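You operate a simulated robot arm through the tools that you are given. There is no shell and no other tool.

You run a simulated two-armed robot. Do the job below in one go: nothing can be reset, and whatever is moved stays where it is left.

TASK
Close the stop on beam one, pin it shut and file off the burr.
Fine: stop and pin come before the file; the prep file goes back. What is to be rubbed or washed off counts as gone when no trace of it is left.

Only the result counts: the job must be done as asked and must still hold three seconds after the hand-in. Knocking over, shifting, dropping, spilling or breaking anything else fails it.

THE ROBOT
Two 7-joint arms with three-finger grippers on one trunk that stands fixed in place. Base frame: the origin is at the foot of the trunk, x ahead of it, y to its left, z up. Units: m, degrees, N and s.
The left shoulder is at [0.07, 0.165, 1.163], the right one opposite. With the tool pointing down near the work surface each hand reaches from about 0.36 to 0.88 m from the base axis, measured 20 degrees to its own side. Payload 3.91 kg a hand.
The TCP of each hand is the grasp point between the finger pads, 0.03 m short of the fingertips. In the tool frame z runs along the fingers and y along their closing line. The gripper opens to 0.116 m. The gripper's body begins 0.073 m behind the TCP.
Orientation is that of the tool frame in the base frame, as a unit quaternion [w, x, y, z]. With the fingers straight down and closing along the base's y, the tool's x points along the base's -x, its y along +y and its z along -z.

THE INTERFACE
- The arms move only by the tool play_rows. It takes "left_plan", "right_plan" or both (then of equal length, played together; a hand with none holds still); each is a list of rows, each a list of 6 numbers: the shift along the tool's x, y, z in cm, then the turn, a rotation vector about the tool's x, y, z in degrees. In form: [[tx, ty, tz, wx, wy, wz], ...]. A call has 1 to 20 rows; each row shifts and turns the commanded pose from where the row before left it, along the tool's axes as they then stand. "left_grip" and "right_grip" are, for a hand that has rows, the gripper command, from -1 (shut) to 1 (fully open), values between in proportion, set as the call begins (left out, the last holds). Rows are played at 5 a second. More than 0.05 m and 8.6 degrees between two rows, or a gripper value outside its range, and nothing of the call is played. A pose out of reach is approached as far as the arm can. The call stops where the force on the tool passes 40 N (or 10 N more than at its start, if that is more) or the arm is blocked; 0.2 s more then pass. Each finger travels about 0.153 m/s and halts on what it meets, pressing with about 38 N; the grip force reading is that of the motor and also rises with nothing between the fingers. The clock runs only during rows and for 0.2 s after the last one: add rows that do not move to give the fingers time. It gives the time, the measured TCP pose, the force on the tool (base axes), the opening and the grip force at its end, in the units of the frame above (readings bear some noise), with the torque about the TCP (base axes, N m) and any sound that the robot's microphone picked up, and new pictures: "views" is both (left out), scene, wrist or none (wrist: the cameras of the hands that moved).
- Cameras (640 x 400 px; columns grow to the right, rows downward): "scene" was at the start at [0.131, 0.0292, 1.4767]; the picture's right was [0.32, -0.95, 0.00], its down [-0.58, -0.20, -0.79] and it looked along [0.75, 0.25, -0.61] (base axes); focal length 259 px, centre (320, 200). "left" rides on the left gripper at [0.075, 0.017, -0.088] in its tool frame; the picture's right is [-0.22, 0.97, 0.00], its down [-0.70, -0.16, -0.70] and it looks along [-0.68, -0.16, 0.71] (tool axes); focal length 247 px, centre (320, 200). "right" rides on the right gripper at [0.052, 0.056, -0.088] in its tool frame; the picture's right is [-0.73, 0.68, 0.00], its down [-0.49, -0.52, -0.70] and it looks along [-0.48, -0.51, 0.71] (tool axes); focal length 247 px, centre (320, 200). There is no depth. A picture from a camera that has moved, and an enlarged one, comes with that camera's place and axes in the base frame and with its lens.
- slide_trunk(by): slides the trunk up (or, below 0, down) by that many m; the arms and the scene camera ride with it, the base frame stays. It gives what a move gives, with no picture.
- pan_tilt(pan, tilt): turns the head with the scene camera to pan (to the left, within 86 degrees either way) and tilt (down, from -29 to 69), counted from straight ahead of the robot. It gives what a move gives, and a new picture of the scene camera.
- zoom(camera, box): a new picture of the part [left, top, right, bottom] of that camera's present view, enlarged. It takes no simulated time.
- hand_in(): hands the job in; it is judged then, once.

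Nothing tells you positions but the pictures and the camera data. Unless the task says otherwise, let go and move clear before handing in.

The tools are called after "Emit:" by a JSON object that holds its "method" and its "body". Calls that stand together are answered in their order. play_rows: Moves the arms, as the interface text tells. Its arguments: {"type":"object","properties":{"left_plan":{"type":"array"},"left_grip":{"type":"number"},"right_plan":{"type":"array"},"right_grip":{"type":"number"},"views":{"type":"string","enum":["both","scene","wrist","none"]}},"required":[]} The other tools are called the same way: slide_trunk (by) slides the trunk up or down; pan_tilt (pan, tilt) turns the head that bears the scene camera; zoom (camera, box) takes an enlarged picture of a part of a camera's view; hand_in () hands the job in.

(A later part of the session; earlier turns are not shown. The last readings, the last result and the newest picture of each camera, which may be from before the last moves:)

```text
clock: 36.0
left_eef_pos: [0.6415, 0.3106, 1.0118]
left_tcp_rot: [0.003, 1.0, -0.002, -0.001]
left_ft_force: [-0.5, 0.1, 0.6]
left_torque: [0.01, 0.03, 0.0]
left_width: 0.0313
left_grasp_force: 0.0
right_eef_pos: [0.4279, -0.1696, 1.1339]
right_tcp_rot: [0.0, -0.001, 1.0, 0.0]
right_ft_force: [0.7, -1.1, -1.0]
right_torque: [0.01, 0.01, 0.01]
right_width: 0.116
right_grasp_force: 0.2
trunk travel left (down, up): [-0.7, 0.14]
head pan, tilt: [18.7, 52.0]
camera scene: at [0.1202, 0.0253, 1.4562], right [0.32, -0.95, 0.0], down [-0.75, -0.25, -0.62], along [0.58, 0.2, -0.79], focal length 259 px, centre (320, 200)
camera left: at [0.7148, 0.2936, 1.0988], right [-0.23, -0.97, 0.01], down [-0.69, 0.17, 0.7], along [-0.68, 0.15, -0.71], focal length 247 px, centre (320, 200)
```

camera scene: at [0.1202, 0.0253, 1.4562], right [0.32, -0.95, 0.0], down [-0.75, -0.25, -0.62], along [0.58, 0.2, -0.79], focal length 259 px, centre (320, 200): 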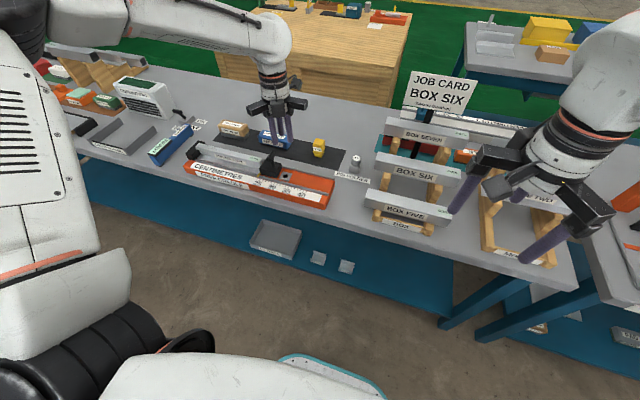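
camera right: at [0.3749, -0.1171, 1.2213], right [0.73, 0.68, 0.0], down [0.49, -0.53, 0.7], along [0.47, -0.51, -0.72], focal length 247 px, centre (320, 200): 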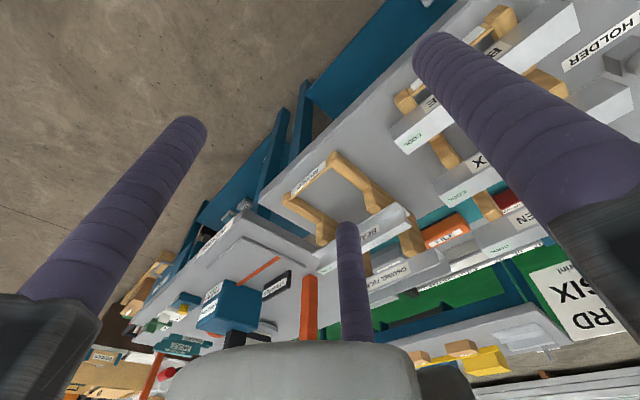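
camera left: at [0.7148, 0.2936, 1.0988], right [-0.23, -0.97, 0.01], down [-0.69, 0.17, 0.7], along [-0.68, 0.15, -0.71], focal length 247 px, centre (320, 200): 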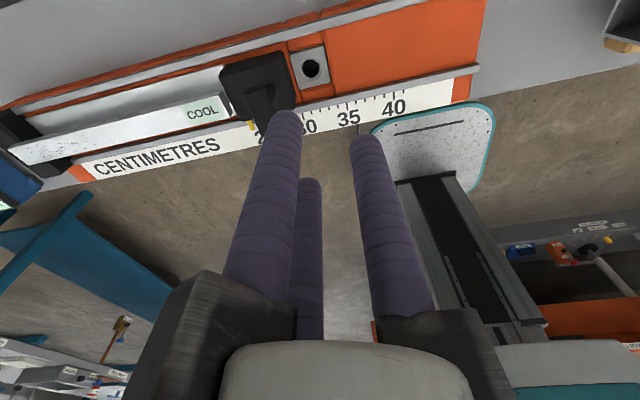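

Turned cleanly. From behind the cradle the hole and the block's rear face show clearly, so I measure them.

Emit:
{"method": "zoom", "body": {"camera": "left", "box": [200, 20, 380, 130]}}

```text
3.56 times, centred on (290, 75) of left
camera zoom: at [0.7148, 0.2936, 1.0988], right [-0.23, -0.97, 0.01], down [-0.69, 0.17, 0.7], along [-0.68, 0.15, -0.71], focal length 878 px, centre (427, 644)
```

zoom: 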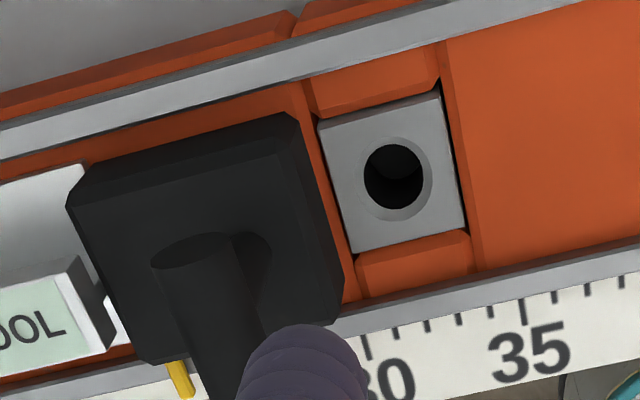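

The block's rear face is about 25 mm from the hole centre, which should just fit. I descend without the pin to confirm the fingers clear in this orientation.

Emit:
{"method": "play_rows", "body": {"left_plan": [[-0.15, -0.8, 0, 0, 0, 0], [0, 0, 4, 0, 0, 0], [0, 0, 4, 0, 0, 0], [0, 0, 3.5, 0, 0, 0], [0, 0, 0, 0, 0, 0]]}}

Emit:
{"method": "zoom", "body": {"camera": "left", "box": [180, 40, 420, 200]}}

Emit:
{"method": "zoom", "body": {"camera": "scene", "box": [240, 130, 320, 190]}}

```text
clock: 37.2
left_eef_pos: [0.6377, 0.3178, 0.8972]
left_tcp_rot: [0.003, 1.0, -0.001, -0.001]
left_ft_force: [0.5, 0.3, 0.7]
left_torque: [0.0, -0.02, 0.05]
left_width: 0.0314
left_grasp_force: 0.1
right_eef_pos: [0.4279, -0.1691, 1.1326]
right_tcp_rot: [0.0, 0.0, 1.0, 0.0]
right_ft_force: [-0.1, 0.3, 0.5]
right_torque: [-0.01, -0.04, 0.01]
right_width: 0.116
right_grasp_force: 0.1
trunk travel left (down, up): [-0.7, 0.14]
head pan, tilt: [18.7, 52.0]
camera scene: at [0.1197, 0.0253, 1.4563], right [0.32, -0.95, 0.0], down [-0.75, -0.25, -0.62], along [0.58, 0.2, -0.79], focal length 259 px, centre (320, 200)
camera left: at [0.712, 0.3009, 0.984], right [-0.23, -0.97, 0.01], down [-0.7, 0.17, 0.7], along [-0.68, 0.15, -0.71], focal length 247 px, centre (320, 200)
```

scene: 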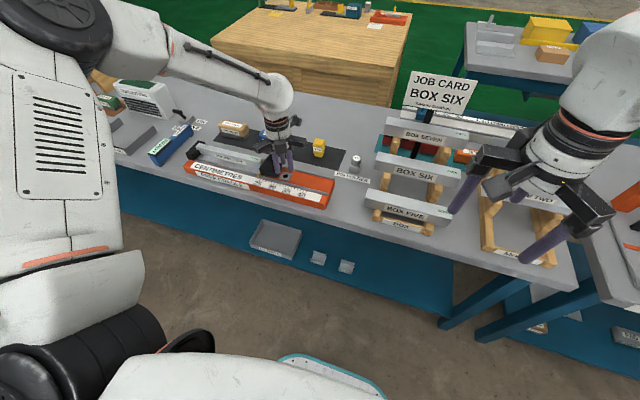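
left: 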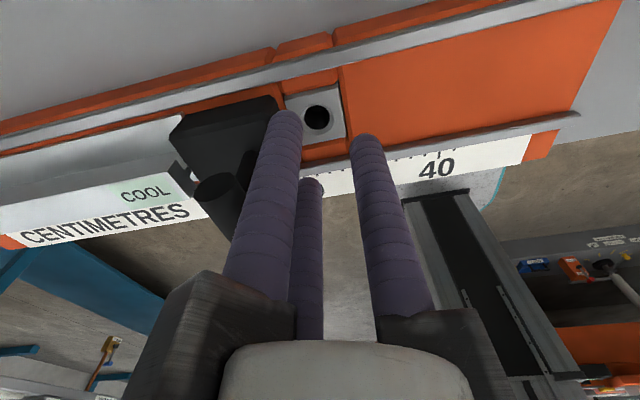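

```text
2.50 times, centred on (300, 120) of left
camera zoom: at [0.712, 0.3009, 0.984], right [-0.23, -0.97, 0.01], down [-0.7, 0.17, 0.7], along [-0.68, 0.15, -0.71], focal length 617 px, centre (370, 400)
```

zoom: 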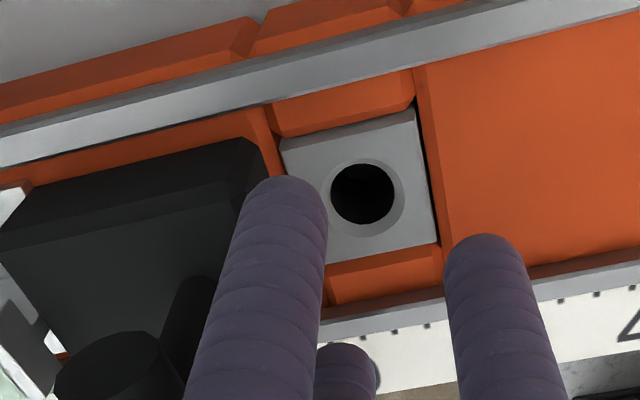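

```text
6.67 times, centred on (280, 160) of scene
camera zoom: at [0.1197, 0.0253, 1.4563], right [0.32, -0.95, 0.0], down [-0.75, -0.25, -0.62], along [0.58, 0.2, -0.79], focal length 1728 px, centre (587, 467)
```

zoom: 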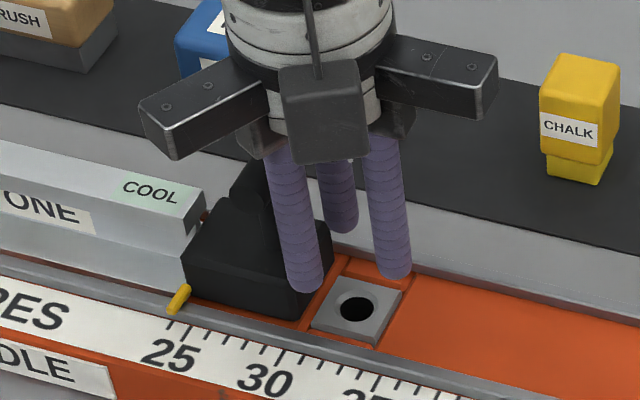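

No contact so far. I ease down another 3 cm in small steps.

Emit:
{"method": "play_rows", "body": {"left_plan": [[0, 0, 0.6, 0, 0, 0], [0, 0, 0.6, 0, 0, 0], [0, 0, 0.6, 0, 0, 0], [0, 0, 0.6, 0, 0, 0], [0, 0, 0.5, 0, 0, 0], [0, 0, 0, 0, 0, 0]]}}

Emit:
{"method": "zoom", "body": {"camera": "left", "box": [180, 40, 420, 200]}}

```text
clock: 38.6
left_eef_pos: [0.6394, 0.3176, 0.8683]
left_tcp_rot: [0.004, 1.0, -0.001, -0.001]
left_ft_force: [0.4, -1.2, 0.4]
left_torque: [0.01, 0.02, 0.04]
left_width: 0.0313
left_grasp_force: 0.0
right_eef_pos: [0.4278, -0.1693, 1.1318]
right_tcp_rot: [0.0, 0.0, 1.0, 0.0]
right_ft_force: [-0.3, 0.1, 0.4]
right_torque: [0.01, 0.0, 0.01]
right_width: 0.116
right_grasp_force: 0.0
trunk travel left (down, up): [-0.7, 0.14]
head pan, tilt: [18.7, 52.0]
camera scene: at [0.1202, 0.0253, 1.4562], right [0.32, -0.95, 0.0], down [-0.75, -0.25, -0.62], along [0.58, 0.2, -0.79], focal length 259 px, centre (320, 200)
camera left: at [0.7136, 0.3013, 0.9553], right [-0.23, -0.97, 0.01], down [-0.69, 0.17, 0.7], along [-0.68, 0.15, -0.71], focal length 247 px, centre (320, 200)
```

scene: 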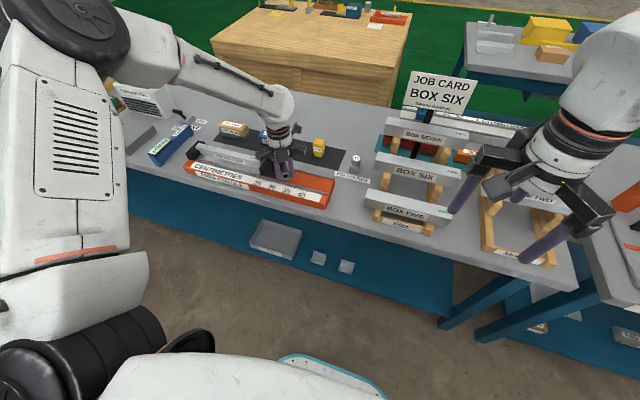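
left: 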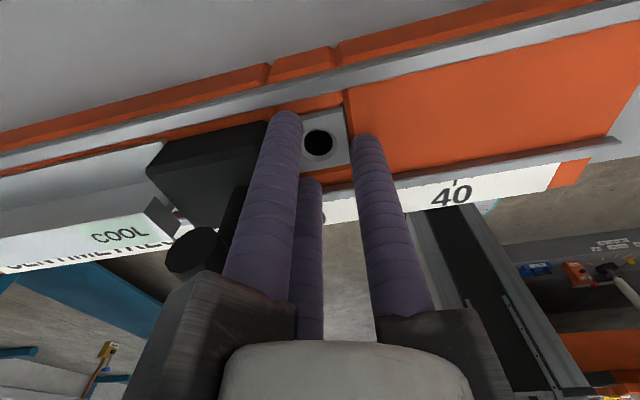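

```text
2.50 times, centred on (300, 120) of left
camera zoom: at [0.7136, 0.3013, 0.9553], right [-0.23, -0.97, 0.01], down [-0.69, 0.17, 0.7], along [-0.68, 0.15, -0.71], focal length 617 px, centre (370, 400)
```

zoom: 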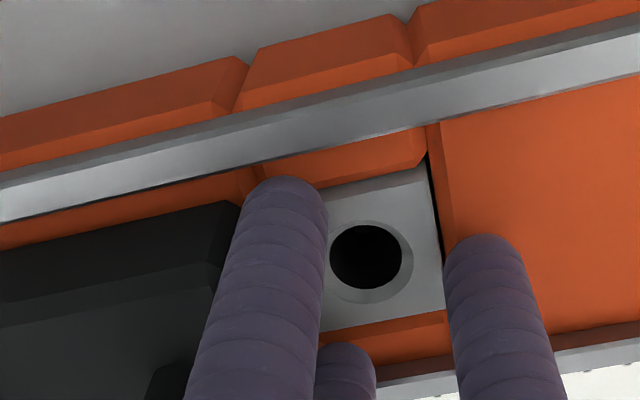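

The fingers go all the way down in this orientation with no real load. I go back up, return to the pin with the hand turned this way, and stop above it.

Emit:
{"method": "play_rows", "body": {"left_plan": [[0, 0, -4, 0, 0, 0], [0, 0, -4, 0, 0, 0], [0, 0, -4.5, 0, 0, 0], [2.28, 3.36, 0, 0, 0, 0], [2.28, 3.36, 0, 0, 0, 0], [2.28, 3.36, 0, 0, 0, 0], [2.28, 3.36, 0, 0, 0, 0], [2.28, 3.36, 0, 0, 0, 0], [2.26, 3.36, 0, 0, 0, 0], [0, 0, 0, 0, 0, 0], [0, 0, 0, 0, 0, 0]], "left_grip": -0.46}}

Emit:
{"method": "zoom", "body": {"camera": "left", "box": [200, 20, 420, 180]}}

Emit:
{"method": "zoom", "body": {"camera": "scene", "box": [310, 90, 410, 190]}}

```text
clock: 41.0
left_eef_pos: [0.7766, 0.1142, 0.9933]
left_tcp_rot: [0.003, 1.0, -0.001, -0.001]
left_ft_force: [0.7, -0.5, -0.1]
left_torque: [0.02, 0.0, 0.01]
left_width: 0.0314
left_grasp_force: 0.1
right_eef_pos: [0.4283, -0.1698, 1.1324]
right_tcp_rot: [-0.001, 0.0, 1.0, 0.0]
right_ft_force: [-0.2, -0.2, -0.2]
right_torque: [-0.02, 0.0, 0.01]
right_width: 0.1161
right_grasp_force: 0.2
trunk travel left (down, up): [-0.7, 0.14]
head pan, tilt: [18.7, 52.0]
camera scene: at [0.1203, 0.0251, 1.4562], right [0.32, -0.95, 0.0], down [-0.75, -0.25, -0.62], along [0.58, 0.2, -0.79], focal length 259 px, centre (320, 200)
camera left: at [0.8514, 0.0972, 1.0802], right [-0.23, -0.97, 0.01], down [-0.69, 0.17, 0.7], along [-0.68, 0.15, -0.71], focal length 247 px, centre (320, 200)
```

scene: 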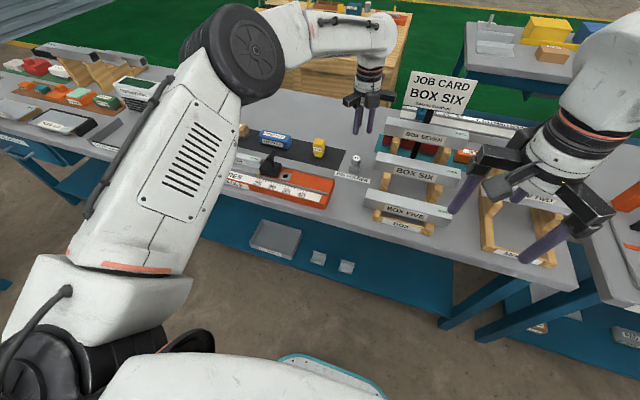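
left: 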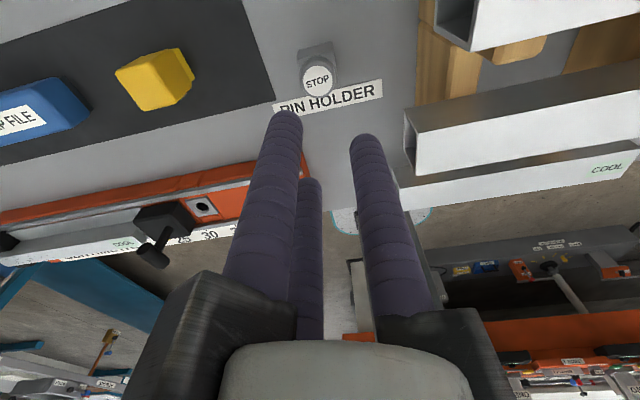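

```text
2.50 times, centred on (310, 100) of left
camera zoom: at [0.8514, 0.0972, 1.0802], right [-0.23, -0.97, 0.01], down [-0.69, 0.17, 0.7], along [-0.68, 0.15, -0.71], focal length 617 px, centre (345, 450)
```

zoom: 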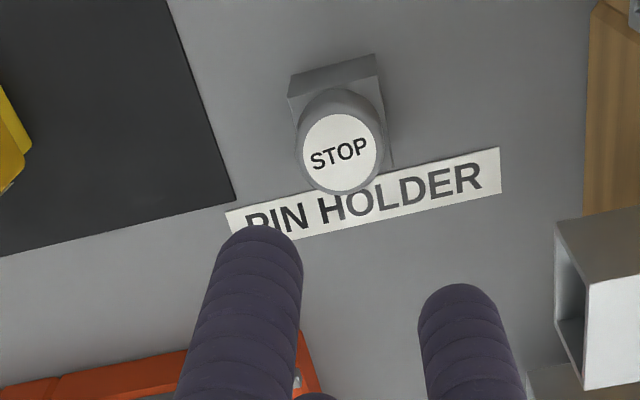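

```text
4.00 times, centred on (360, 140) of scene
camera zoom: at [0.1203, 0.0251, 1.4562], right [0.32, -0.95, 0.0], down [-0.75, -0.25, -0.62], along [0.58, 0.2, -0.79], focal length 1037 px, centre (160, 440)
```

zoom: 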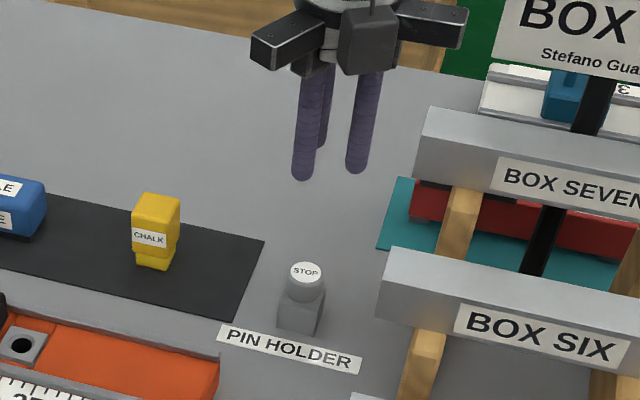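

The pin sits centred below and the gaps to both box ends are fine. I open to about 5 cm and descend around the knob.

Emit:
{"method": "play_rows", "body": {"left_plan": [[-0.05, -0.12, 2, 0, 0, 0], [0, 0, 4, 0, 0, 0], [0, 0, 4, 0, 0, 0], [0, 0, 2.95, 0, 0, 0], [0, 0, 0, 0, 0, 0]], "left_grip": -0.1}}

Emit:
{"method": "zoom", "body": {"camera": "left", "box": [200, 60, 420, 220]}}

Emit:
{"method": "zoom", "body": {"camera": "scene", "box": [310, 100, 410, 190]}}

```text
clock: 42.2
left_eef_pos: [0.7736, 0.1179, 0.864]
left_tcp_rot: [0.003, 1.0, -0.001, 0.0]
left_ft_force: [-0.1, -0.3, 0.7]
left_torque: [0.01, -0.03, 0.02]
left_width: 0.0521
left_grasp_force: 0.0
right_eef_pos: [0.4271, -0.1691, 1.1324]
right_tcp_rot: [0.0, 0.0, 1.0, 0.0]
right_ft_force: [-0.6, 0.1, 0.2]
right_torque: [0.02, -0.01, -0.01]
right_width: 0.1159
right_grasp_force: 0.1
trunk travel left (down, up): [-0.7, 0.14]
head pan, tilt: [18.7, 52.0]
camera scene: at [0.1198, 0.0253, 1.4563], right [0.32, -0.95, 0.0], down [-0.75, -0.25, -0.62], along [0.58, 0.2, -0.79], focal length 259 px, centre (320, 200)
camera left: at [0.8486, 0.1001, 0.9523], right [-0.23, -0.97, 0.01], down [-0.7, 0.17, 0.7], along [-0.68, 0.15, -0.71], focal length 247 px, centre (320, 200)
```

scene: 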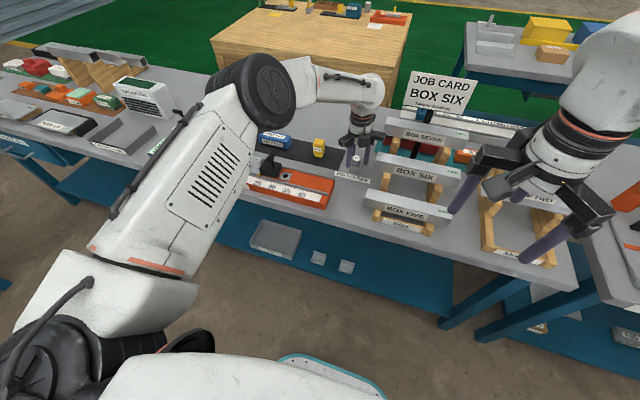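
left: 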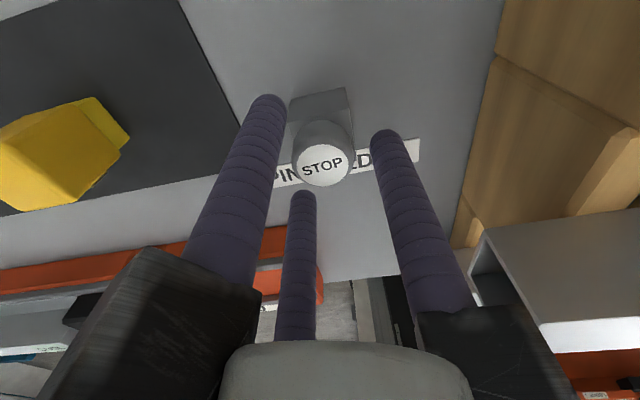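

```text
2.50 times, centred on (310, 140) of left
camera zoom: at [0.8486, 0.1001, 0.9523], right [-0.23, -0.97, 0.01], down [-0.7, 0.17, 0.7], along [-0.68, 0.15, -0.71], focal length 617 px, centre (345, 350)
```

zoom: 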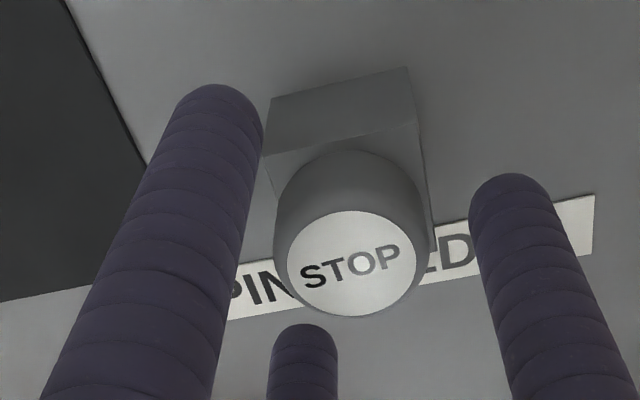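

```text
4.44 times, centred on (360, 145) of scene
camera zoom: at [0.1198, 0.0253, 1.4563], right [0.32, -0.95, 0.0], down [-0.75, -0.25, -0.62], along [0.58, 0.2, -0.79], focal length 1152 px, centre (142, 444)
```

zoom: 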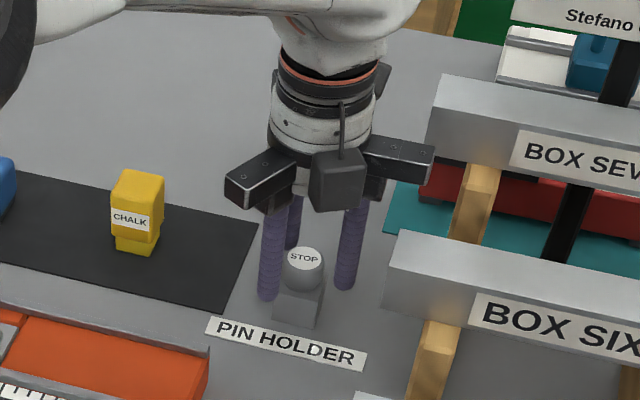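

The knob is centred sideways but about 3–4 mm toward +x compared with the centred grip I had before. I nudge the hand and close.

Emit:
{"method": "play_rows", "body": {"left_plan": [[0.3, 0.05, 0, 0, 0, 0], [0, 0, 0, 0, 0, 0]], "left_grip": -0.1, "views": "none"}}

Emit:
{"method": "play_rows", "body": {"left_plan": [[0, 0, 0, 0, 0, 0], [0, 0, 0, 0, 0, 0], [0, 0, 0, 0, 0, 0], [0, 0, 0, 0, 0, 0]], "left_grip": -1, "views": "wrist"}}

Emit:
{"method": "zoom", "body": {"camera": "left", "box": [200, 60, 420, 220]}}

```text
clock: 42.8
left_eef_pos: [0.777, 0.1173, 0.8645]
left_tcp_rot: [0.003, 1.0, -0.001, 0.0]
left_ft_force: [-0.2, -0.2, -0.4]
left_torque: [-0.04, -0.03, 0.0]
left_width: 0.0523
left_grasp_force: 0.2
right_eef_pos: [0.4279, -0.1693, 1.1332]
right_tcp_rot: [0.0, 0.001, 1.0, 0.0]
right_ft_force: [0.0, 0.4, 0.2]
right_torque: [-0.01, -0.01, -0.01]
right_width: 0.1159
right_grasp_force: 0.2
trunk travel left (down, up): [-0.7, 0.14]
head pan, tilt: [18.7, 52.0]
```

```text
clock: 43.8
left_eef_pos: [0.7776, 0.1175, 0.8653]
left_tcp_rot: [0.003, 1.0, -0.001, -0.001]
left_ft_force: [-2.2, 0.2, -0.3]
left_torque: [-0.02, 0.1, -0.05]
left_width: 0.0304
left_grasp_force: 38.4
right_eef_pos: [0.4269, -0.1703, 1.133]
right_tcp_rot: [0.001, 0.0, 1.0, 0.0]
right_ft_force: [0.2, 0.8, 0.7]
right_torque: [-0.01, 0.0, 0.0]
right_width: 0.1162
right_grasp_force: 0.1
trunk travel left (down, up): [-0.7, 0.14]
head pan, tilt: [18.7, 52.0]
camera left: at [0.8514, 0.0995, 0.9519], right [-0.23, -0.97, 0.01], down [-0.69, 0.17, 0.7], along [-0.68, 0.15, -0.71], focal length 247 px, centre (320, 200)
```

left: 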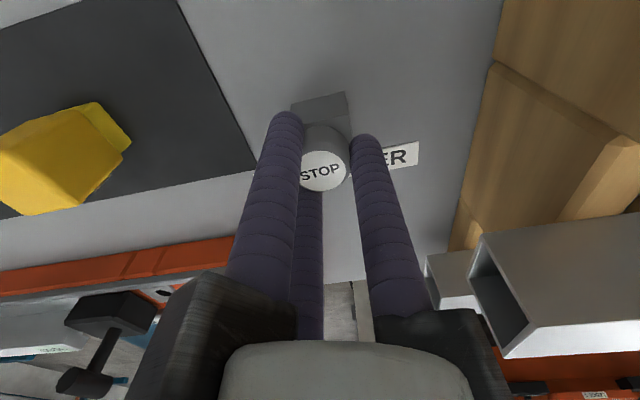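

```text
2.50 times, centred on (310, 140) of left
camera zoom: at [0.8514, 0.0995, 0.9519], right [-0.23, -0.97, 0.01], down [-0.69, 0.17, 0.7], along [-0.68, 0.15, -0.71], focal length 617 px, centre (345, 350)
```

zoom: 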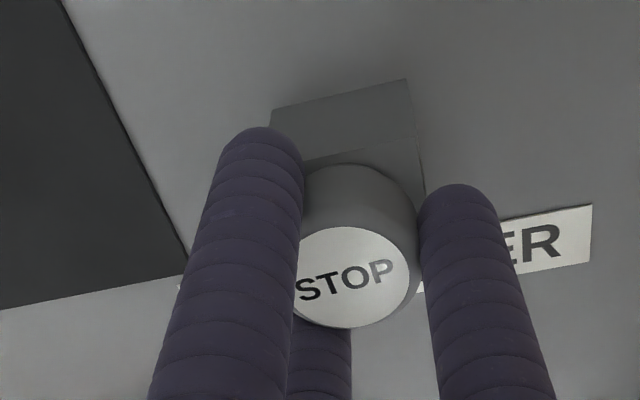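

Gripped at 30.4 mm. I lift and take a reference picture of the empty holder hole in this orientation, to match over the cradle hole.

Emit:
{"method": "play_rows", "body": {"left_plan": [[0, 0, -1.5, 0, 0, 0], [0, 0, -2, 0, 0, 0], [0, 0, -3, 0, 0, 0], [0, 0, -4, 0, 0, 0], [0, 0, -3, 0, 0, 0], [0, 0, 0, 0, 0, 0], [0, 0, 0, 0, 0, 0]], "views": "wrist"}}

Emit:
{"method": "zoom", "body": {"camera": "left", "box": [250, 30, 410, 150]}}

Emit:
{"method": "zoom", "body": {"camera": "scene", "box": [310, 100, 410, 190]}}

```text
clock: 45.4
left_eef_pos: [0.7769, 0.1185, 1.0009]
left_tcp_rot: [0.004, 1.0, -0.001, -0.001]
left_ft_force: [-0.2, 0.4, -0.3]
left_torque: [0.0, 0.0, -0.01]
left_width: 0.0306
left_grasp_force: 38.4
right_eef_pos: [0.4276, -0.1701, 1.133]
right_tcp_rot: [0.001, -0.001, 1.0, 0.0]
right_ft_force: [0.6, 0.2, -0.3]
right_torque: [0.0, 0.01, 0.02]
right_width: 0.116
right_grasp_force: 0.1
trunk travel left (down, up): [-0.7, 0.14]
head pan, tilt: [18.7, 52.0]
camera left: at [0.851, 0.1018, 1.0877], right [-0.23, -0.97, 0.01], down [-0.69, 0.17, 0.7], along [-0.68, 0.15, -0.71], focal length 247 px, centre (320, 200)
```

left: 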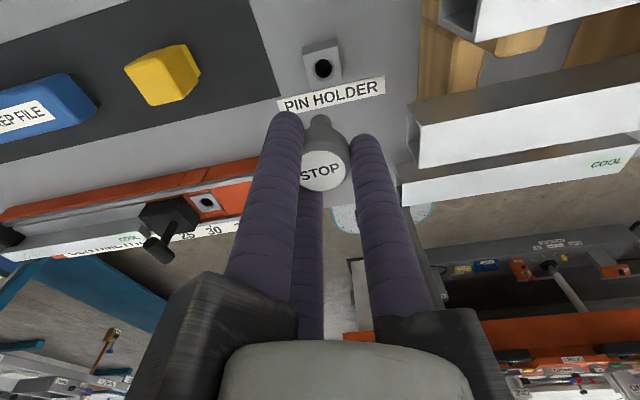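

```text
3.33 times, centred on (330, 90) of left
camera zoom: at [0.851, 0.1018, 1.0877], right [-0.23, -0.97, 0.01], down [-0.69, 0.17, 0.7], along [-0.68, 0.15, -0.71], focal length 823 px, centre (287, 567)
```

zoom: 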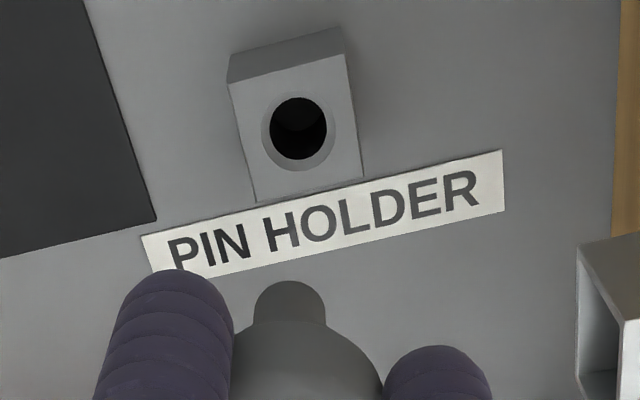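

```text
4.44 times, centred on (360, 145) of scene
camera zoom: at [0.1201, 0.0253, 1.4562], right [0.32, -0.95, 0.0], down [-0.75, -0.25, -0.62], along [0.58, 0.2, -0.79], focal length 1152 px, centre (142, 444)
```

zoom: 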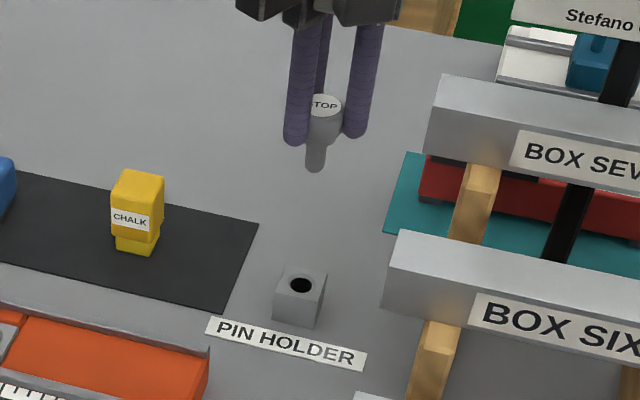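

Reference: at this height the holder hole appears at zoom pixel (299, 128). I carry the pin over the cradle hole and compare.

Emit:
{"method": "play_rows", "body": {"left_plan": [[-2.28, -3.34, -0.3, 0, 0, 0], [-2.28, -3.34, 0, 0, 0, 0], [-2.28, -3.34, 0, 0, 0, 0], [-2.28, -3.34, 0, 0, 0, 0], [-2.28, -3.34, 0, 0, 0, 0], [-2.28, -3.34, 0, 0, 0, 0], [0, 0, 0, 0, 0, 0], [0, 0, 0, 0, 0, 0]], "views": "wrist"}}

Emit:
{"method": "zoom", "body": {"camera": "left", "box": [250, 30, 410, 150]}}

```text
clock: 47.2
left_eef_pos: [0.6404, 0.3191, 1.0025]
left_tcp_rot: [0.004, 1.0, -0.001, -0.001]
left_ft_force: [-0.3, 0.0, 0.1]
left_torque: [0.0, 0.0, -0.03]
left_width: 0.0304
left_grasp_force: 37.8
right_eef_pos: [0.4279, -0.1699, 1.133]
right_tcp_rot: [0.0, 0.001, 1.0, -0.001]
right_ft_force: [0.0, 0.2, -0.2]
right_torque: [0.01, -0.01, 0.0]
right_width: 0.1158
right_grasp_force: 0.1
trunk travel left (down, up): [-0.7, 0.14]
head pan, tilt: [18.7, 52.0]
camera left: at [0.7146, 0.302, 1.0893], right [-0.23, -0.97, 0.01], down [-0.69, 0.17, 0.7], along [-0.68, 0.15, -0.71], focal length 247 px, centre (320, 200)
```

left: 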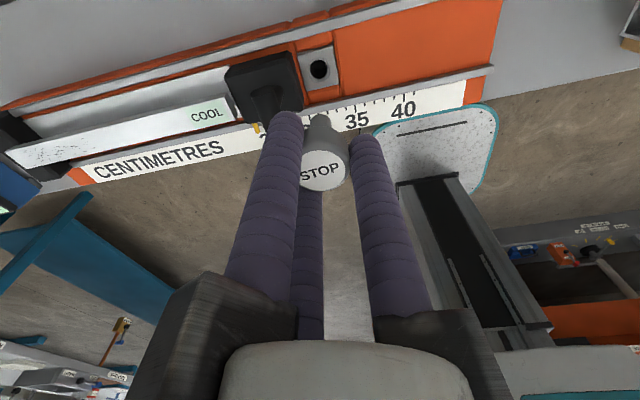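

```text
3.33 times, centred on (330, 90) of left
camera zoom: at [0.7146, 0.302, 1.0893], right [-0.23, -0.97, 0.01], down [-0.69, 0.17, 0.7], along [-0.68, 0.15, -0.71], focal length 823 px, centre (287, 567)
```

zoom: 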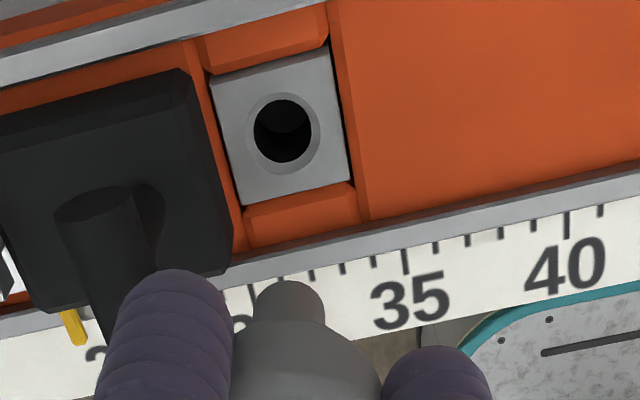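

The hole appears 16 px to one side of the reference, so the target is about TCP (0.642, 0.3235). Before going down I measure the pin's shaft length from the scene camera.

Emit:
{"method": "zoom", "body": {"camera": "scene", "box": [250, 110, 310, 150]}}

Emit:
{"method": "zoom", "body": {"camera": "left", "box": [290, 90, 360, 200]}}

Emit:
{"method": "zoom", "body": {"camera": "scene", "box": [260, 145, 320, 190]}}

```text
10.00 times, centred on (280, 130) of scene
camera zoom: at [0.1202, 0.0257, 1.4562], right [0.32, -0.95, 0.0], down [-0.75, -0.25, -0.62], along [0.58, 0.2, -0.79], focal length 2592 px, centre (720, 900)
```

zoom: 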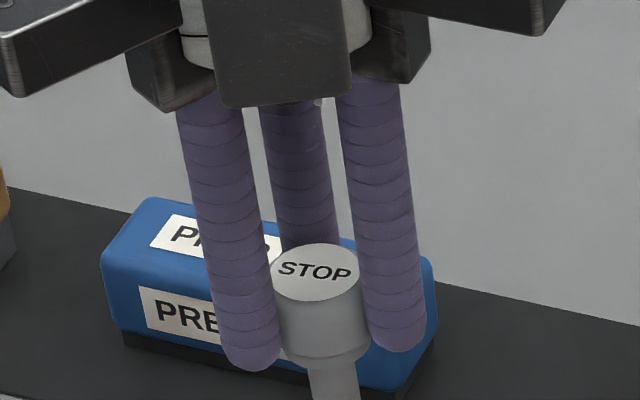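

```text
3.64 times, centred on (325, 145) of left
camera zoom: at [0.7146, 0.302, 1.0893], right [-0.23, -0.97, 0.01], down [-0.69, 0.17, 0.7], along [-0.68, 0.15, -0.71], focal length 898 px, centre (302, 400)
```

zoom: 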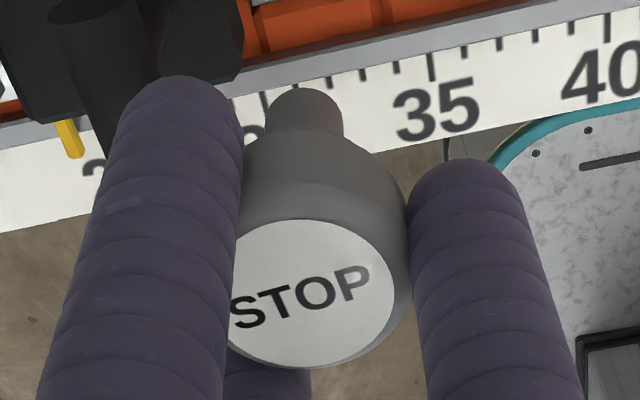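

```text
8.89 times, centred on (290, 168) of scene
camera zoom: at [0.1202, 0.0257, 1.4562], right [0.32, -0.95, 0.0], down [-0.75, -0.25, -0.62], along [0.58, 0.2, -0.79], focal length 2304 px, centre (587, 489)
```

zoom: 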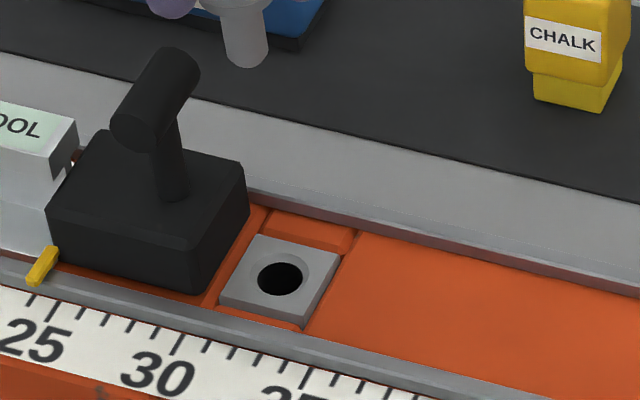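

The shaft is longer than I thought, about 4.3 cm, so it will be well into the hole before the fingers reach the block's height. I align and lower until the shaft tip is just above the plate.

Emit:
{"method": "play_rows", "body": {"left_plan": [[0.15, -0.45, 0, 0, 0, 0], [0, 0, 3, 0, 0, 0], [0, 0, 3, 0, 0, 0], [0, 0, 1.2, 0, 0, 0], [0, 0, 0, 0, 0, 0], [0, 0, 0, 0, 0, 0]]}}

Emit:
{"method": "zoom", "body": {"camera": "left", "box": [260, 60, 380, 160]}}

Emit:
{"method": "zoom", "body": {"camera": "scene", "box": [260, 135, 320, 185]}}

```text
clock: 48.6
left_eef_pos: [0.6443, 0.3217, 0.9307]
left_tcp_rot: [0.003, 1.0, -0.001, -0.001]
left_ft_force: [-0.5, -0.5, -0.6]
left_torque: [-0.03, -0.02, -0.03]
left_width: 0.0299
left_grasp_force: 38.2
right_eef_pos: [0.4282, -0.1694, 1.1337]
right_tcp_rot: [-0.001, 0.0, 1.0, 0.0]
right_ft_force: [-0.6, -0.3, -0.1]
right_torque: [-0.01, -0.01, 0.02]
right_width: 0.116
right_grasp_force: 0.2
trunk travel left (down, up): [-0.7, 0.14]
head pan, tilt: [18.7, 52.0]
camera scene: at [0.1204, 0.0255, 1.4562], right [0.32, -0.95, 0.0], down [-0.75, -0.25, -0.62], along [0.58, 0.2, -0.79], focal length 259 px, centre (320, 200)
camera left: at [0.7183, 0.3047, 1.0171], right [-0.23, -0.97, 0.01], down [-0.69, 0.17, 0.7], along [-0.68, 0.15, -0.71], focal length 247 px, centre (320, 200)
```

scene: 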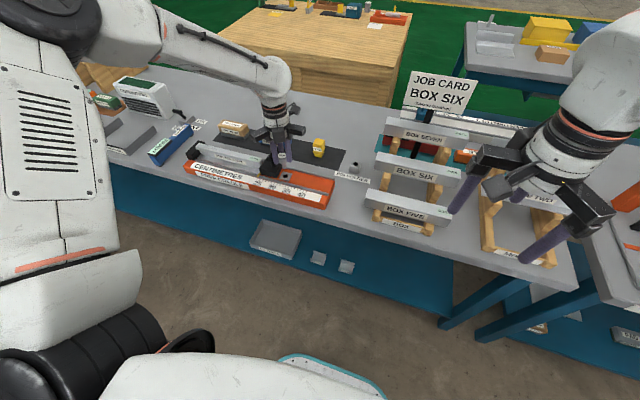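
left: 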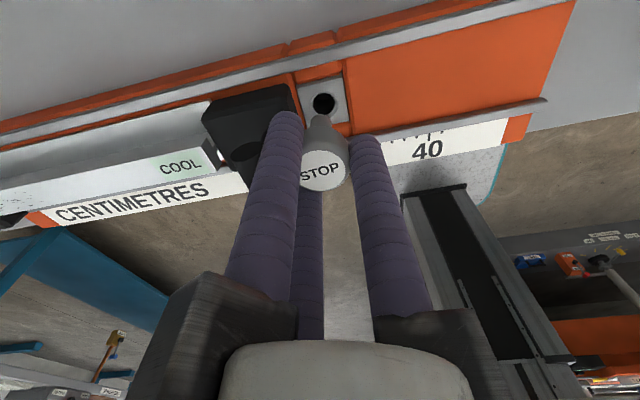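

```text
4.00 times, centred on (320, 110) of left
camera zoom: at [0.7183, 0.3047, 1.0171], right [-0.23, -0.97, 0.01], down [-0.69, 0.17, 0.7], along [-0.68, 0.15, -0.71], focal length 988 px, centre (320, 560)
```

zoom: 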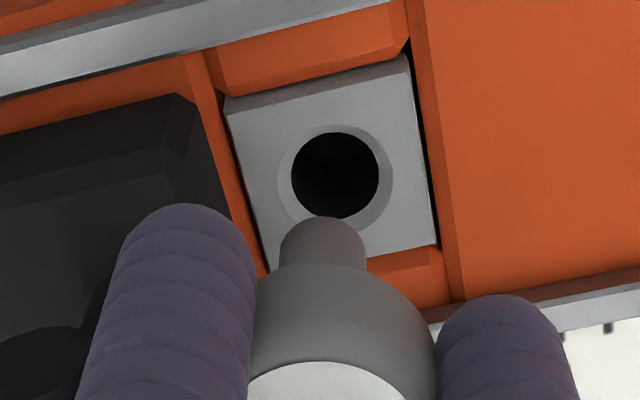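

```text
8.00 times, centred on (290, 160) of scene
camera zoom: at [0.1204, 0.0255, 1.4562], right [0.32, -0.95, 0.0], down [-0.75, -0.25, -0.62], along [0.58, 0.2, -0.79], focal length 2074 px, centre (560, 520)
```

zoom: 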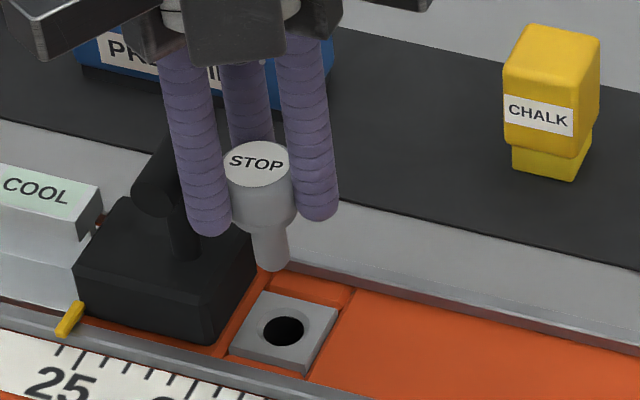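

The tip is about 4 cm above the plate. Both views together say it must shift roughly 3 mm toward the robot and 1.6 mm toward −y. I correct and lower a bit more.

Emit:
{"method": "play_rows", "body": {"left_plan": [[-0.33, 0.16, 0, 0, 0, 0], [0, 0, 1.5, 0, 0, 0], [0, 0, 1.0, 0, 0, 0], [0, 0, 0, 0, 0, 0], [0, 0, 0, 0, 0, 0]]}}

Emit:
{"method": "zoom", "body": {"camera": "left", "box": [260, 60, 380, 160]}}

Emit:
{"method": "zoom", "body": {"camera": "scene", "box": [260, 145, 320, 185]}}

```text
clock: 49.8
left_eef_pos: [0.6407, 0.3197, 0.9065]
left_tcp_rot: [0.003, 1.0, -0.001, -0.001]
left_ft_force: [0.5, -0.2, -0.5]
left_torque: [0.01, 0.02, 0.0]
left_width: 0.03
left_grasp_force: 38.0
right_eef_pos: [0.4291, -0.1701, 1.1325]
right_tcp_rot: [-0.001, 0.0, 1.0, 0.001]
right_ft_force: [-0.8, 0.1, 0.0]
right_torque: [-0.04, 0.06, 0.0]
right_width: 0.1161
right_grasp_force: 0.1
trunk travel left (down, up): [-0.7, 0.14]
head pan, tilt: [18.7, 52.0]
camera scene: at [0.1205, 0.0255, 1.4562], right [0.32, -0.95, 0.0], down [-0.75, -0.25, -0.62], along [0.58, 0.2, -0.79], focal length 259 px, centre (320, 200)
camera left: at [0.7147, 0.3019, 0.9921], right [-0.23, -0.97, 0.01], down [-0.69, 0.17, 0.7], along [-0.68, 0.15, -0.71], focal length 247 px, centre (320, 200)
```

scene: 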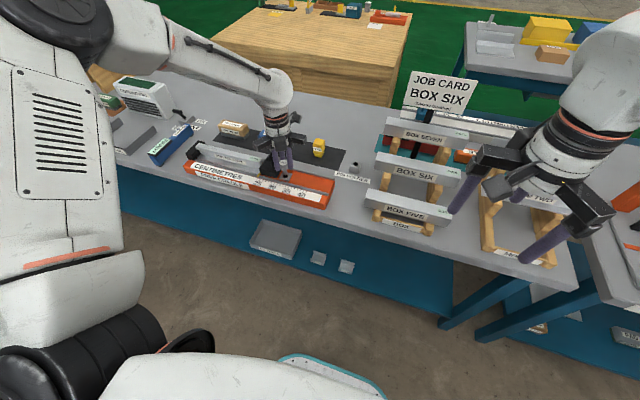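
left: 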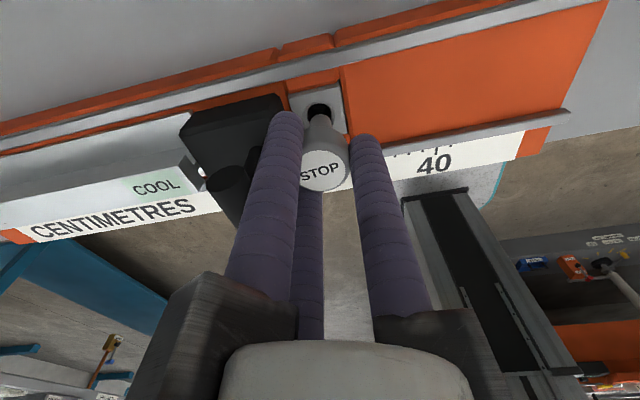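

```text
4.00 times, centred on (320, 110) of left
camera zoom: at [0.7147, 0.3019, 0.9921], right [-0.23, -0.97, 0.01], down [-0.69, 0.17, 0.7], along [-0.68, 0.15, -0.71], focal length 988 px, centre (320, 560)
```

zoom: 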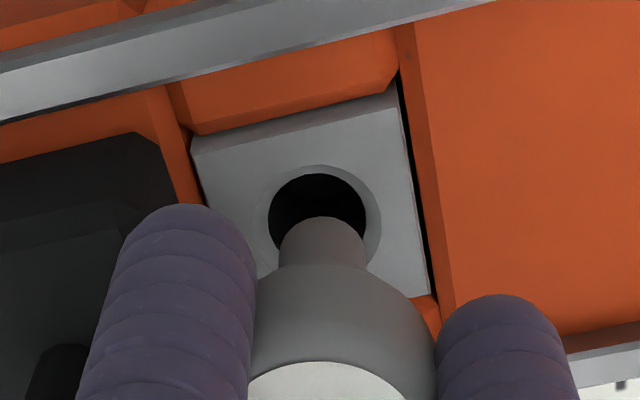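

```text
10.00 times, centred on (290, 165) of scene
camera zoom: at [0.1205, 0.0255, 1.4562], right [0.32, -0.95, 0.0], down [-0.75, -0.25, -0.62], along [0.58, 0.2, -0.79], focal length 2592 px, centre (620, 550)
```

zoom: 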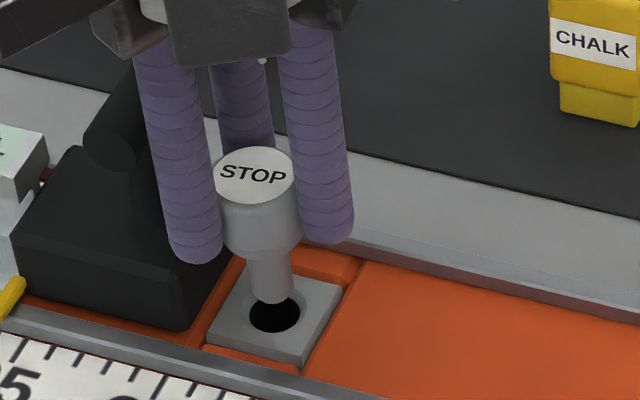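

Nearly perfect: both views ask for about 1 mm toward +y. I apply that and lower in small steps.

Emit:
{"method": "play_rows", "body": {"left_plan": [[0, -0.1, 0, 0, 0, 0], [0, 0, 0.5, 0, 0, 0], [0, 0, 0.5, 0, 0, 0], [0, 0, 0.4, 0, 0, 0], [0, 0, 0.3, 0, 0, 0], [0, 0, 0, 0, 0, 0]]}}

Emit:
{"method": "zoom", "body": {"camera": "left", "box": [260, 60, 380, 160]}}

Emit:
{"method": "zoom", "body": {"camera": "scene", "box": [260, 145, 320, 185]}}

```text
clock: 51.2
left_eef_pos: [0.6391, 0.3197, 0.8872]
left_tcp_rot: [0.004, 1.0, 0.0, -0.002]
left_ft_force: [1.4, -15.3, 0.8]
left_torque: [-0.31, -0.23, 0.09]
left_width: 0.0298
left_grasp_force: 37.6
right_eef_pos: [0.4287, -0.1715, 1.1319]
right_tcp_rot: [-0.001, 0.0, 1.0, 0.001]
right_ft_force: [-0.7, 0.1, 0.3]
right_torque: [0.0, -0.01, 0.01]
right_width: 0.1163
right_grasp_force: 0.1
trunk travel left (down, up): [-0.7, 0.14]
head pan, tilt: [18.7, 52.0]
camera scene: at [0.1203, 0.0228, 1.4562], right [0.32, -0.95, 0.0], down [-0.75, -0.25, -0.62], along [0.58, 0.2, -0.79], focal length 259 px, centre (320, 200)
camera left: at [0.7136, 0.3021, 0.9754], right [-0.23, -0.97, 0.01], down [-0.7, 0.17, 0.7], along [-0.68, 0.15, -0.71], focal length 247 px, centre (320, 200)
```

scene: 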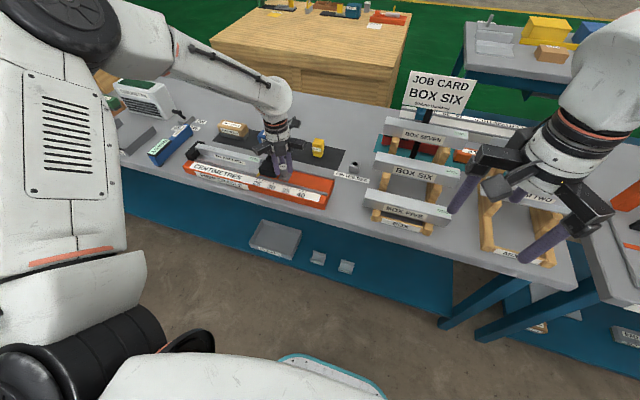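
left: 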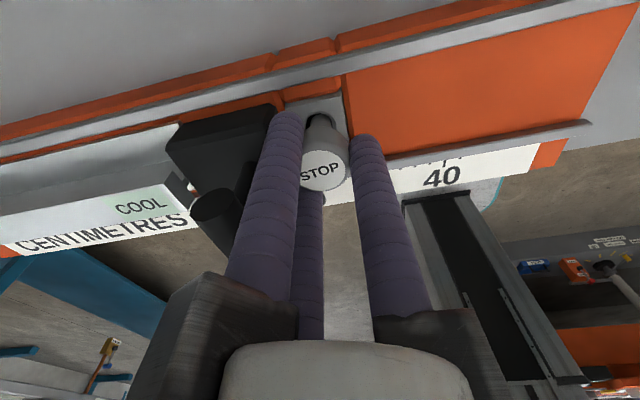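

```text
4.00 times, centred on (320, 110) of left
camera zoom: at [0.7136, 0.3021, 0.9754], right [-0.23, -0.97, 0.01], down [-0.7, 0.17, 0.7], along [-0.68, 0.15, -0.71], focal length 988 px, centre (320, 560)
```

zoom: 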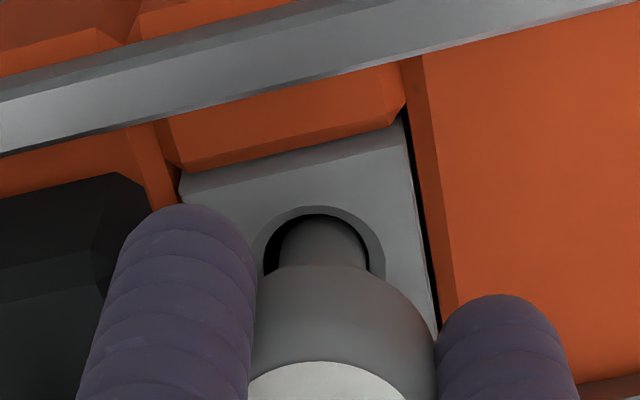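

```text
10.00 times, centred on (290, 165) of scene
camera zoom: at [0.1203, 0.0228, 1.4562], right [0.32, -0.95, 0.0], down [-0.75, -0.25, -0.62], along [0.58, 0.2, -0.79], focal length 2592 px, centre (620, 550)
```

zoom: 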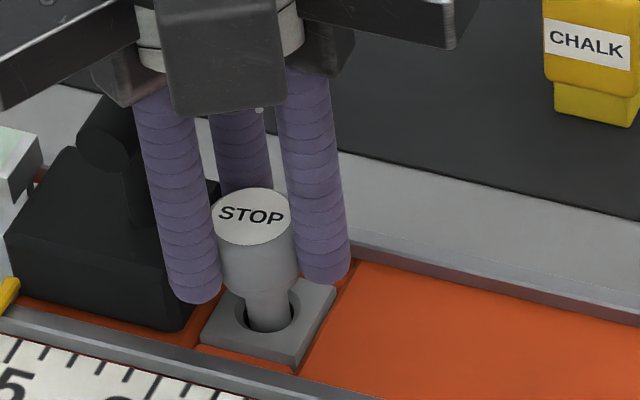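

The shaft is entering the hole, and a finger is pressing the block sideways with 15 N. I ease 1 mm away from the block and continue down gently.

Emit:
{"method": "play_rows", "body": {"left_plan": [[0, 0.1, 0, 0, 0, 0], [0, 0, 0.3, 0, 0, 0], [0, 0, 0.3, 0, 0, 0], [0, 0, 0.3, 0, 0, 0], [0, 0, 0, 0, 0, 0]]}}

Emit:
{"method": "zoom", "body": {"camera": "left", "box": [260, 60, 380, 160]}}

Emit:
{"method": "zoom", "body": {"camera": "scene", "box": [260, 145, 320, 185]}}

```text
clock: 52.4
left_eef_pos: [0.6394, 0.32, 0.8805]
left_tcp_rot: [0.002, 1.0, 0.0, -0.001]
left_ft_force: [0.0, -16.0, 4.6]
left_torque: [-0.14, -0.02, 0.17]
left_width: 0.0302
left_grasp_force: 38.1
right_eef_pos: [0.4269, -0.172, 1.1322]
right_tcp_rot: [0.0, 0.0, 1.0, 0.001]
right_ft_force: [-0.5, -0.9, 0.5]
right_torque: [0.01, -0.03, -0.03]
right_width: 0.1158
right_grasp_force: 0.1
trunk travel left (down, up): [-0.7, 0.14]
head pan, tilt: [18.7, 52.0]
camera scene: at [0.1196, 0.0228, 1.4563], right [0.32, -0.95, 0.0], down [-0.75, -0.25, -0.62], along [0.58, 0.2, -0.79], focal length 259 px, centre (320, 200)
camera left: at [0.7134, 0.3017, 0.967], right [-0.23, -0.97, 0.01], down [-0.7, 0.17, 0.7], along [-0.68, 0.15, -0.71], focal length 247 px, centre (320, 200)
```

scene: 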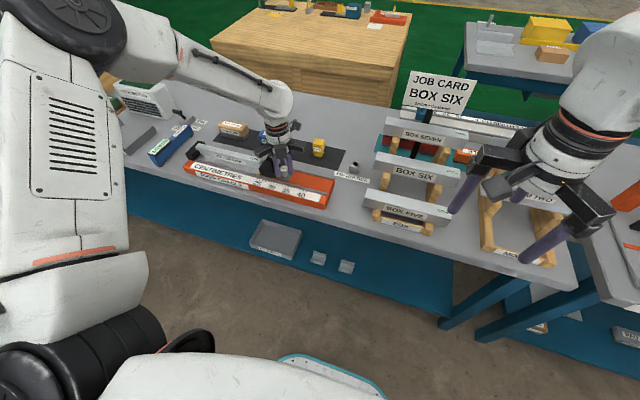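
left: 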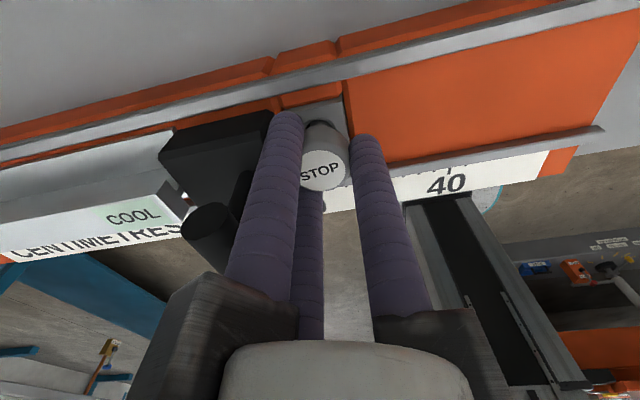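

```text
4.00 times, centred on (320, 110) of left
camera zoom: at [0.7134, 0.3017, 0.967], right [-0.23, -0.97, 0.01], down [-0.7, 0.17, 0.7], along [-0.68, 0.15, -0.71], focal length 988 px, centre (320, 560)
```

zoom: 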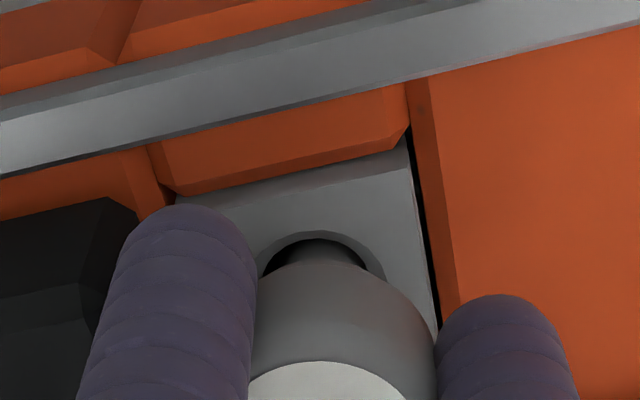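

```text
10.00 times, centred on (290, 165) of scene
camera zoom: at [0.1196, 0.0228, 1.4563], right [0.32, -0.95, 0.0], down [-0.75, -0.25, -0.62], along [0.58, 0.2, -0.79], focal length 2592 px, centre (620, 550)
```

zoom: 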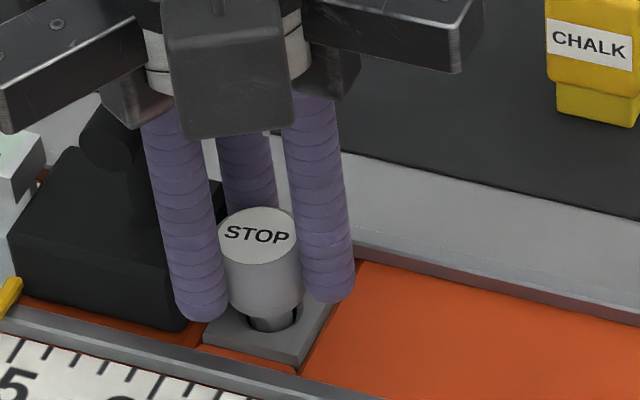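

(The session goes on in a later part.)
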